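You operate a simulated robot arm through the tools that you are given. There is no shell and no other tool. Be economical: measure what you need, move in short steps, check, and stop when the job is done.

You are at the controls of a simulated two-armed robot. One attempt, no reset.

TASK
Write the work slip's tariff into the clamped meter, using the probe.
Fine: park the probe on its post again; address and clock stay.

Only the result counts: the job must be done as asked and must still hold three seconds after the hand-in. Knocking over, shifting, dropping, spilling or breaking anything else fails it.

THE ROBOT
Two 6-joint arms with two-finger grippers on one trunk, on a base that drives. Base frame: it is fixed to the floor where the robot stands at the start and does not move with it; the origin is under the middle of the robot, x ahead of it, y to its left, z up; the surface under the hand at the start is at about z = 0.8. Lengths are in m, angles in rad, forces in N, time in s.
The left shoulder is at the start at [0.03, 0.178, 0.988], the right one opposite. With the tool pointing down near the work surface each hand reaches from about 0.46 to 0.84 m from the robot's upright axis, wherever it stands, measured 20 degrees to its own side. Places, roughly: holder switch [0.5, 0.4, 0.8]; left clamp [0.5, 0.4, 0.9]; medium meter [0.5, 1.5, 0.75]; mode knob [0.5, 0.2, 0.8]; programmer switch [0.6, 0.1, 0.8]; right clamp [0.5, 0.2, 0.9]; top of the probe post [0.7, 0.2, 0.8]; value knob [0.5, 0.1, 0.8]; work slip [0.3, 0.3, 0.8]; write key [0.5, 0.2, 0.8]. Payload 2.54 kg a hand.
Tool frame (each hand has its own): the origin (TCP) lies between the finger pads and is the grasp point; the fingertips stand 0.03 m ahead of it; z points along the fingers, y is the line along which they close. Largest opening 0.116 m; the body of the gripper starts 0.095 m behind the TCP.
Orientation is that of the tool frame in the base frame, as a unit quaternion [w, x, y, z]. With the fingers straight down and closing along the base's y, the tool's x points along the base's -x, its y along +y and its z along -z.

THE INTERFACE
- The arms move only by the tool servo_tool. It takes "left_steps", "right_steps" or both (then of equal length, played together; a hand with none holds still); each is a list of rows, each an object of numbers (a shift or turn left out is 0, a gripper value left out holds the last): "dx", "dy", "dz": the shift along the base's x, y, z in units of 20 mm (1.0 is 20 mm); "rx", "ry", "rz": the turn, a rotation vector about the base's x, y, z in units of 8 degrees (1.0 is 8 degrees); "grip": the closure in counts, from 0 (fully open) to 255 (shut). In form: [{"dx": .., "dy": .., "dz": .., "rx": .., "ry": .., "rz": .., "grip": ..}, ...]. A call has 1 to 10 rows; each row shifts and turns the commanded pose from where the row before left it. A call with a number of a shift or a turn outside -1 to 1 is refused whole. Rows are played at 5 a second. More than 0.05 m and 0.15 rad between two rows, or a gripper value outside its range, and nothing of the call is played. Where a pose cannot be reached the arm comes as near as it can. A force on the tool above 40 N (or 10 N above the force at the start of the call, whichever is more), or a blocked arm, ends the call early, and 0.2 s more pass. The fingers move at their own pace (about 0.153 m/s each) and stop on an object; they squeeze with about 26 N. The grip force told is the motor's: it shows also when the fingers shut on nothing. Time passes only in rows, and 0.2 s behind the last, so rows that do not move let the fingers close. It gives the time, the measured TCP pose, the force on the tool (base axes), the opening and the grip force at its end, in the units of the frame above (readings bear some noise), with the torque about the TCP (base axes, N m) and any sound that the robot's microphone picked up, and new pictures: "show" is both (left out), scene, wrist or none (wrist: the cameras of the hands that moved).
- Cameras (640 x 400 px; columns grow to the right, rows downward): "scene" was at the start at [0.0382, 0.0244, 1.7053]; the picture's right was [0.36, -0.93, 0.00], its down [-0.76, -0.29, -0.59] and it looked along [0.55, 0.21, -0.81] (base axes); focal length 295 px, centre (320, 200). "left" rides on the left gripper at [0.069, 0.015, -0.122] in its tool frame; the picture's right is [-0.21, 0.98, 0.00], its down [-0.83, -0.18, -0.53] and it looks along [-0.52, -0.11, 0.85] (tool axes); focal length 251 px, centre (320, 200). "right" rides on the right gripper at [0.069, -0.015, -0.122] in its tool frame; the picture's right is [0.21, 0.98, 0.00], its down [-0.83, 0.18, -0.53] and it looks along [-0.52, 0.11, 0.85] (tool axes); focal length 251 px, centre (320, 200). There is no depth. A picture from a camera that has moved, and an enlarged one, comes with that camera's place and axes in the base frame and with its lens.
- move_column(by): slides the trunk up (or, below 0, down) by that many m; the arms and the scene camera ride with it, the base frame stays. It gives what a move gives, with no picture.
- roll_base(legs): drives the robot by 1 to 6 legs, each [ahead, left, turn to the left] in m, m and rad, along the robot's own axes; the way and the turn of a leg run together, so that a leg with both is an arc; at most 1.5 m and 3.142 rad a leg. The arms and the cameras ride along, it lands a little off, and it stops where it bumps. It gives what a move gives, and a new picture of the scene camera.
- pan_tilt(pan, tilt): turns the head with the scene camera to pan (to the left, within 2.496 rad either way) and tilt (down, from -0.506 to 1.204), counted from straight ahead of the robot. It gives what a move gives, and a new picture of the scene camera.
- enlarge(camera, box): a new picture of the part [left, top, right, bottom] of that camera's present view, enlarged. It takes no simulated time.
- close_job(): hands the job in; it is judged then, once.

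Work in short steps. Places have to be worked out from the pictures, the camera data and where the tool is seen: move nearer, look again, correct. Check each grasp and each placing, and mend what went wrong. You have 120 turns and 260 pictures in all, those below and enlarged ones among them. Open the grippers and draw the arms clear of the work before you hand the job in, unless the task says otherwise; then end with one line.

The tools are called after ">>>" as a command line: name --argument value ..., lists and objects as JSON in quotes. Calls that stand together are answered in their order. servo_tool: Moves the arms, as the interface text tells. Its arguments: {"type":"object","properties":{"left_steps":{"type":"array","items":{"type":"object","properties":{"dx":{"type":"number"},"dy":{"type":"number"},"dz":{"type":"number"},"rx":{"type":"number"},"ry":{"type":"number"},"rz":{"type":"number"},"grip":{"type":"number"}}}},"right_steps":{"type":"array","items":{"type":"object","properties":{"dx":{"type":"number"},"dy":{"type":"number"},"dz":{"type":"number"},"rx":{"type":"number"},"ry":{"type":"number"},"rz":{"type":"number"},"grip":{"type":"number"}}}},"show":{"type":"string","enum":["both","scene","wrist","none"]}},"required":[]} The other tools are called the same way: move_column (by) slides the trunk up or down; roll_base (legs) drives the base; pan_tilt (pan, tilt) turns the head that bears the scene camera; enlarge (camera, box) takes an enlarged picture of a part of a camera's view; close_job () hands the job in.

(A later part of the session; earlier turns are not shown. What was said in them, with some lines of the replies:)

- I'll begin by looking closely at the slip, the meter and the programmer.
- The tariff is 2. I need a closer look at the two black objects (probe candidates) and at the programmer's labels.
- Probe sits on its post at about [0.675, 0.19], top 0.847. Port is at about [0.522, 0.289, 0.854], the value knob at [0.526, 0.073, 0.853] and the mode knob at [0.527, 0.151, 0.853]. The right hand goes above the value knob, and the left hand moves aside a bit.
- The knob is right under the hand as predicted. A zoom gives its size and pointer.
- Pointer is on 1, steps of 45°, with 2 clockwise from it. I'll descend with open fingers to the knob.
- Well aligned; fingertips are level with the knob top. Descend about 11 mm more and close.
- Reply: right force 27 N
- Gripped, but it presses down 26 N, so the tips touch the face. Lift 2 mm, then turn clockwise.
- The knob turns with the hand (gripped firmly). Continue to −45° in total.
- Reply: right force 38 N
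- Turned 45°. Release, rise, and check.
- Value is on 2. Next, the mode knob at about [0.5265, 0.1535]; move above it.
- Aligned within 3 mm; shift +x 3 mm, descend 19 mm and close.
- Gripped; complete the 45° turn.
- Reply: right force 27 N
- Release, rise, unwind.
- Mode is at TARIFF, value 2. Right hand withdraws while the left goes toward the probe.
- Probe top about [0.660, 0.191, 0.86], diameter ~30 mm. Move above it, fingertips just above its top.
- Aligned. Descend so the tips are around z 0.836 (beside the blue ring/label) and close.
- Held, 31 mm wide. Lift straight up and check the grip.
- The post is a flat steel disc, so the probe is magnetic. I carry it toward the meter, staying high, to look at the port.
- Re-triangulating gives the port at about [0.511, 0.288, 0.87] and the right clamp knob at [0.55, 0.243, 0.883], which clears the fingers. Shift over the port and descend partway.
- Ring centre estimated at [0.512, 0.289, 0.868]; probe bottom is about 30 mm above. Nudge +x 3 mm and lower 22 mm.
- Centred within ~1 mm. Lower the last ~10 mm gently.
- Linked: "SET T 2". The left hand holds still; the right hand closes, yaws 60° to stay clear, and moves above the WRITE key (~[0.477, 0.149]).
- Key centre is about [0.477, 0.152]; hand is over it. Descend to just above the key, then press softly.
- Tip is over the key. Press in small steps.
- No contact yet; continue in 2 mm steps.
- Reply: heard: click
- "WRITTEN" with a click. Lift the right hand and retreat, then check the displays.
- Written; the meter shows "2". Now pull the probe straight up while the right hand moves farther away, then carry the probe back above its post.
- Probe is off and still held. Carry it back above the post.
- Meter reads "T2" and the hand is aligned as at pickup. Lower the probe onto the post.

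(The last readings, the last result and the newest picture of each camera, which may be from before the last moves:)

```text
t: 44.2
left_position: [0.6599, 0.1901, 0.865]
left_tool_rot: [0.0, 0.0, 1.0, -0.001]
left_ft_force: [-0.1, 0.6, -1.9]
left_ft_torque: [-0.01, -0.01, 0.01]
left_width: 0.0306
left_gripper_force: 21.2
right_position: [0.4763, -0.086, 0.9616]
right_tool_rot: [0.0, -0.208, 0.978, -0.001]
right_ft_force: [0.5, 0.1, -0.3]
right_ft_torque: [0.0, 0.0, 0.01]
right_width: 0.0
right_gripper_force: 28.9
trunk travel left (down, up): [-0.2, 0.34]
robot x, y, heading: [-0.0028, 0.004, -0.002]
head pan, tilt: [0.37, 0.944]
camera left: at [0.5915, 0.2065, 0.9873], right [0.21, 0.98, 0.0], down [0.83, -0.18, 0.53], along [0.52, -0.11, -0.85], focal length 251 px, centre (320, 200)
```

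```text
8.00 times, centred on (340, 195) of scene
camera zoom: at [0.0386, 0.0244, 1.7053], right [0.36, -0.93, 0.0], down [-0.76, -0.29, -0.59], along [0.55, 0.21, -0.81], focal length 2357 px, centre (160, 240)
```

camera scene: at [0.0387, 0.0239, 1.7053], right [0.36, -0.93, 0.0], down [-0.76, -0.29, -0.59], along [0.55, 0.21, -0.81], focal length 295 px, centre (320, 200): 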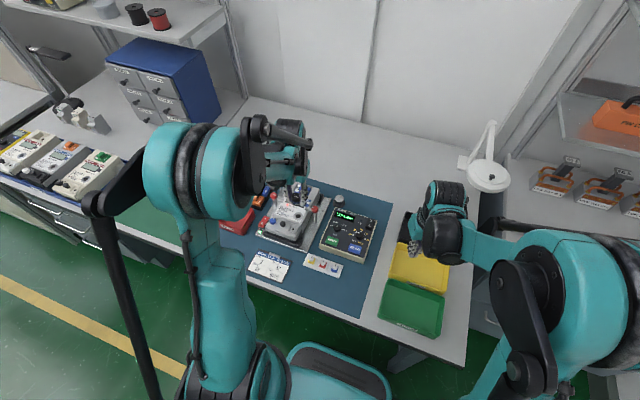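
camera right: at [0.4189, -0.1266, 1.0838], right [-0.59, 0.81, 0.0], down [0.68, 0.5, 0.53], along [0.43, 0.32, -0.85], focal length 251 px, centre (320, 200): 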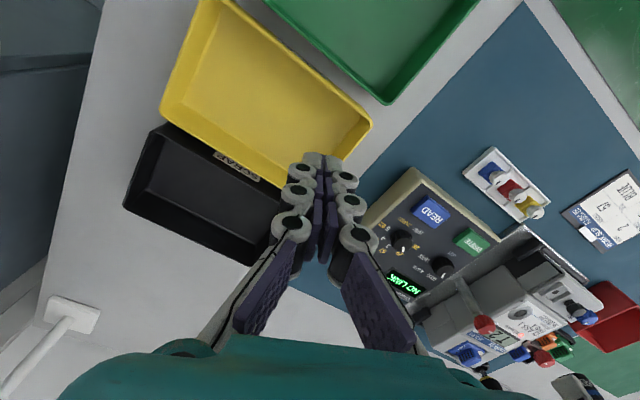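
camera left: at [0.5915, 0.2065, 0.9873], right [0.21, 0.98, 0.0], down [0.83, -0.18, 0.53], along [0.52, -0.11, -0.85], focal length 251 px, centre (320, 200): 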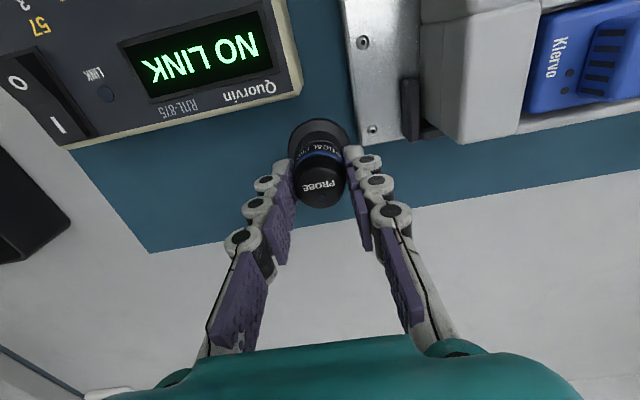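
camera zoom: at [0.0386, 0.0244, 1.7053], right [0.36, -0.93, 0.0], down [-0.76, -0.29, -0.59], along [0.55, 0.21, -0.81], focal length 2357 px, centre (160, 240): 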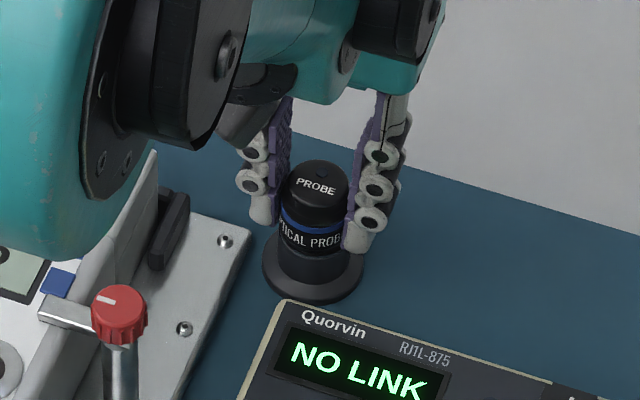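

Seated; about 1 mm off to −y compared with pickup. Nudge 1 mm, then release slowly.

>>> servo_tool --left_steps '[{"dy": 0.06}, {"dz": -0.04}, {"grip": 170}, {"grip": 130}, {}]' --show "wrist"

>>> enlarge --camera "left" --box '[240, 80, 400, 220]'

```text
t: 45.4
left_position: [0.6598, 0.1928, 0.8642]
left_tool_rot: [0.0, 0.0, 1.0, -0.001]
left_ft_force: [0.2, 0.1, 0.7]
left_ft_torque: [0.02, 0.01, 0.0]
left_width: 0.0567
left_gripper_force: 0.1
right_position: [0.4754, -0.0846, 0.9603]
right_tool_rot: [0.001, -0.208, 0.978, 0.0]
right_ft_force: [-0.8, 0.3, -0.3]
right_ft_torque: [0.0, -0.02, -0.04]
right_width: 0.0
right_gripper_force: 28.7
trunk travel left (down, up): [-0.2, 0.34]
robot x, y, heading: [-0.0015, 0.0001, 0.004]
head pan, tilt: [0.37, 0.944]
camera left: at [0.592, 0.2077, 0.987], right [0.21, 0.98, 0.0], down [0.83, -0.18, 0.53], along [0.52, -0.11, -0.85], focal length 251 px, centre (320, 200)
```

left: 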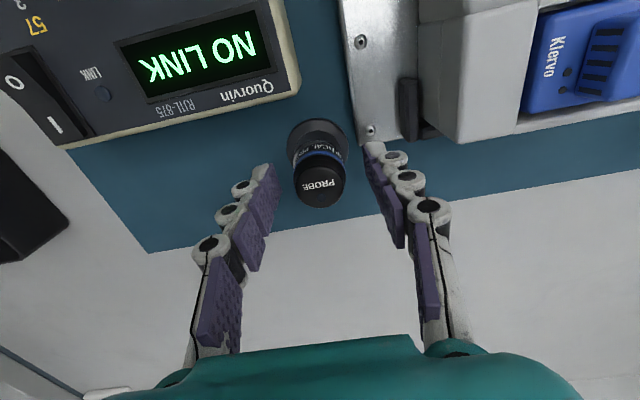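

```text
2.86 times, centred on (320, 150) of left
camera zoom: at [0.592, 0.2077, 0.987], right [0.21, 0.98, 0.0], down [0.83, -0.18, 0.53], along [0.52, -0.11, -0.85], focal length 718 px, centre (320, 343)
```

zoom: 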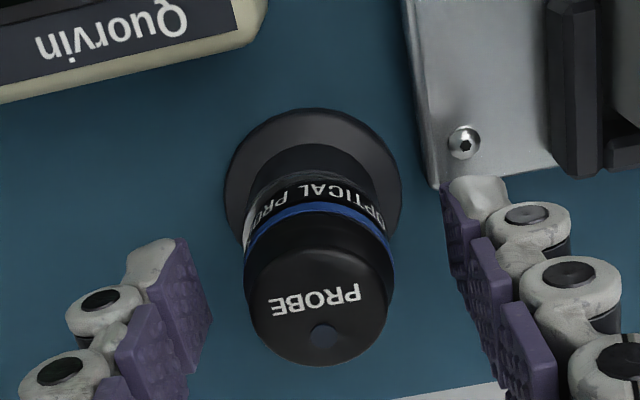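

Probe stands on the post. Raise the left hand straight up, withdraw both and open the right gripper.

>>> servo_tool --left_steps '[{"dz": 0.8}, {"dz": 1}, {"dz": 1}, {"dz": 1}, {"dz": 1}, {"dz": 1}, {"dz": 1}, {"dz": 1, "dy": 1}, {"dz": 1, "dy": 1}, {"dy": 1}]' --right_steps '[{"dz": 1, "grip": 145}, {"dz": 1}, {"dz": 1}, {"dz": 1}, {"dz": 1}, {"dz": 1}, {}, {}, {}, {}]' --show "none"

>>> servo_tool --left_steps '[{"dx": -1, "dy": 1}, {"dx": -1, "dy": 1}, {"dx": -1, "dy": 1}, {"dx": -1, "dy": 1}, {"dx": -1, "dy": 1}, {"dx": -1, "dy": 1}, {"dx": -1, "dy": 1}, {"dx": -1}, {"dx": -1}, {"dx": -1}]'

>>> enlarge --camera "scene" --box '[230, 170, 390, 270]'

>>> enlarge --camera "scene" --box '[310, 170, 370, 220]'

```text
t: 47.6
left_position: [0.662, 0.2533, 1.04]
left_tool_rot: [0.0, 0.001, 1.0, -0.001]
left_ft_force: [0.0, 0.4, -0.3]
left_ft_torque: [-0.03, 0.04, 0.0]
left_width: 0.0567
left_gripper_force: 0.1
right_position: [0.4742, -0.0851, 1.0832]
right_tool_rot: [0.0, -0.208, 0.978, 0.0]
right_ft_force: [-0.2, -0.3, -0.7]
right_ft_torque: [-0.04, -0.01, -0.04]
right_width: 0.0503
right_gripper_force: 0.0
trunk travel left (down, up): [-0.2, 0.34]
robot x, y, heading: [0.0017, -0.0011, -0.002]
head pan, tilt: [0.37, 0.944]
```

```text
t: 49.8
left_position: [0.4575, 0.3923, 1.0407]
left_tool_rot: [0.0, 0.0, 1.0, 0.0]
left_ft_force: [-0.8, 0.0, 0.9]
left_ft_torque: [0.03, -0.01, -0.06]
left_width: 0.057
left_gripper_force: 0.1
right_position: [0.4733, -0.0864, 1.0831]
right_tool_rot: [0.0, -0.208, 0.978, 0.0]
right_ft_force: [-0.4, 0.5, 0.1]
right_ft_torque: [0.02, 0.03, -0.03]
right_width: 0.0501
right_gripper_force: 0.0
trunk travel left (down, up): [-0.2, 0.34]
robot x, y, heading: [-0.0002, -0.0002, 0.001]
head pan, tilt: [0.37, 0.944]
camera scene: at [0.0374, 0.0241, 1.7053], right [0.36, -0.93, 0.0], down [-0.76, -0.29, -0.59], along [0.55, 0.21, -0.81], focal length 295 px, centre (320, 200)
camera left: at [0.388, 0.4072, 1.1634], right [0.21, 0.98, 0.0], down [0.83, -0.18, 0.53], along [0.52, -0.11, -0.85], focal length 251 px, centre (320, 200)
```

scene: 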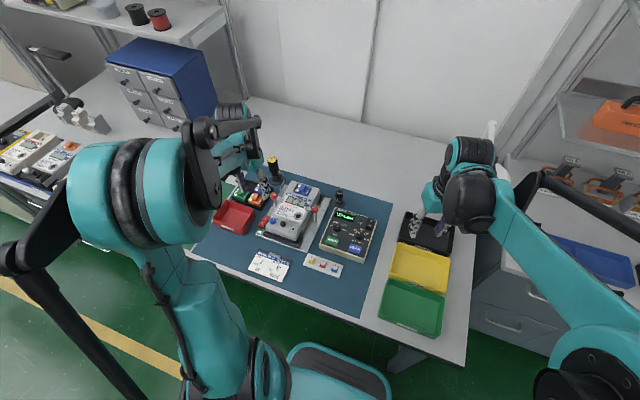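
left: 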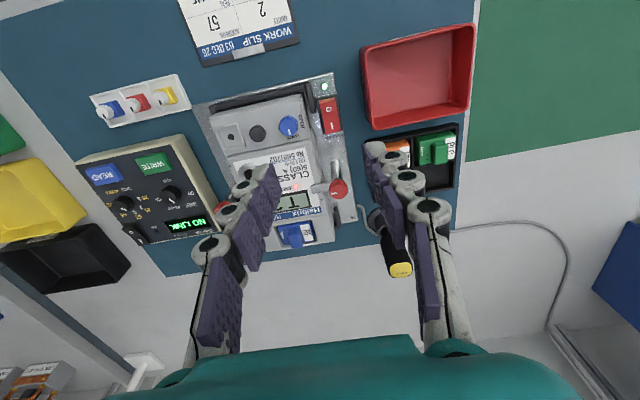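

```text
4.00 times, centred on (310, 220) of scene
camera zoom: at [0.0374, 0.0241, 1.7053], right [0.36, -0.93, 0.0], down [-0.76, -0.29, -0.59], along [0.55, 0.21, -0.81], focal length 1179 px, centre (360, 120)
```

zoom: 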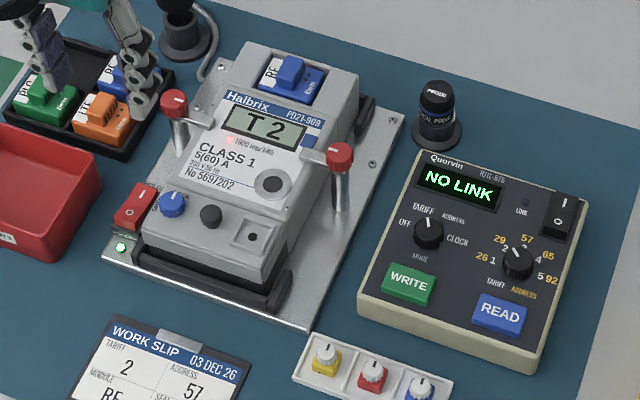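

```text
8.00 times, centred on (340, 195) of scene
camera zoom: at [0.0374, 0.0241, 1.7053], right [0.36, -0.93, 0.0], down [-0.76, -0.29, -0.59], along [0.55, 0.21, -0.81], focal length 2357 px, centre (160, 240)
```

zoom: 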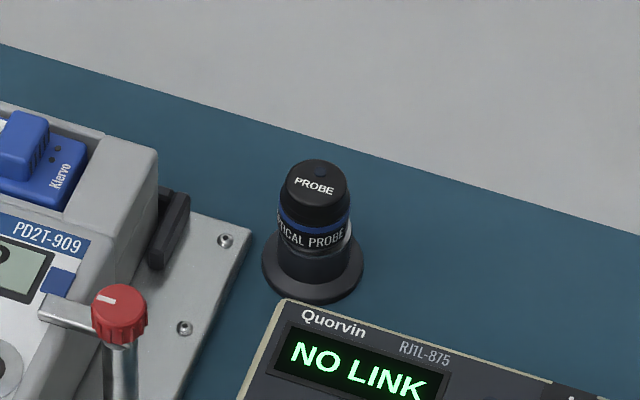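

Meter shows T2, the probe is upright on its post, and nothing else is disturbed. A final retreat of the left hand upward.

>>> servo_tool --left_steps '[{"dz": 1, "dx": -0.8}, {"dz": 1, "dx": -0.8}, {"dz": 1, "dx": -0.8}, {"dz": 1, "dx": -0.8}, {"grip": 0}, {}]' --show "scene"

```text
t: 51.2
left_position: [0.3964, 0.3939, 1.1189]
left_tool_rot: [0.0, 0.0, 1.0, 0.0]
left_ft_force: [0.0, -0.3, 0.4]
left_ft_torque: [0.0, -0.05, -0.04]
left_width: 0.116
left_gripper_force: 0.2
right_position: [0.4727, -0.0863, 1.0835]
right_tool_rot: [0.0, -0.207, 0.978, 0.0]
right_ft_force: [-1.0, 0.4, -1.1]
right_ft_torque: [-0.01, 0.01, -0.01]
right_width: 0.0499
right_gripper_force: 0.1
trunk travel left (down, up): [-0.2, 0.34]
robot x, y, heading: [0.0026, -0.0006, 0.005]
head pan, tilt: [0.37, 0.944]
camera scene: at [0.0378, 0.0244, 1.7053], right [0.36, -0.93, 0.0], down [-0.76, -0.29, -0.59], along [0.55, 0.21, -0.81], focal length 295 px, centre (320, 200)
```

scene: 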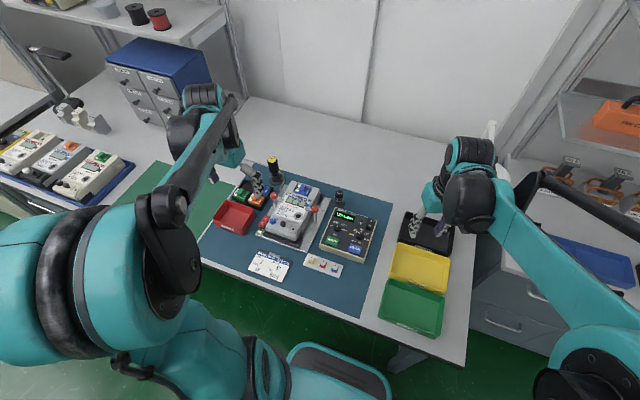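

All is in place, so I hand in the job.

>>> close_job

```text
The job is handed in.
```

The work slip's tariff 2 is written into the clamped meter, which now shows "T2". The probe is back on its post, about 1–2 mm off centre. I wrote only in tariff mode, so address and clock were not touched. The programmer's knobs are still set to TARIFF and 2.
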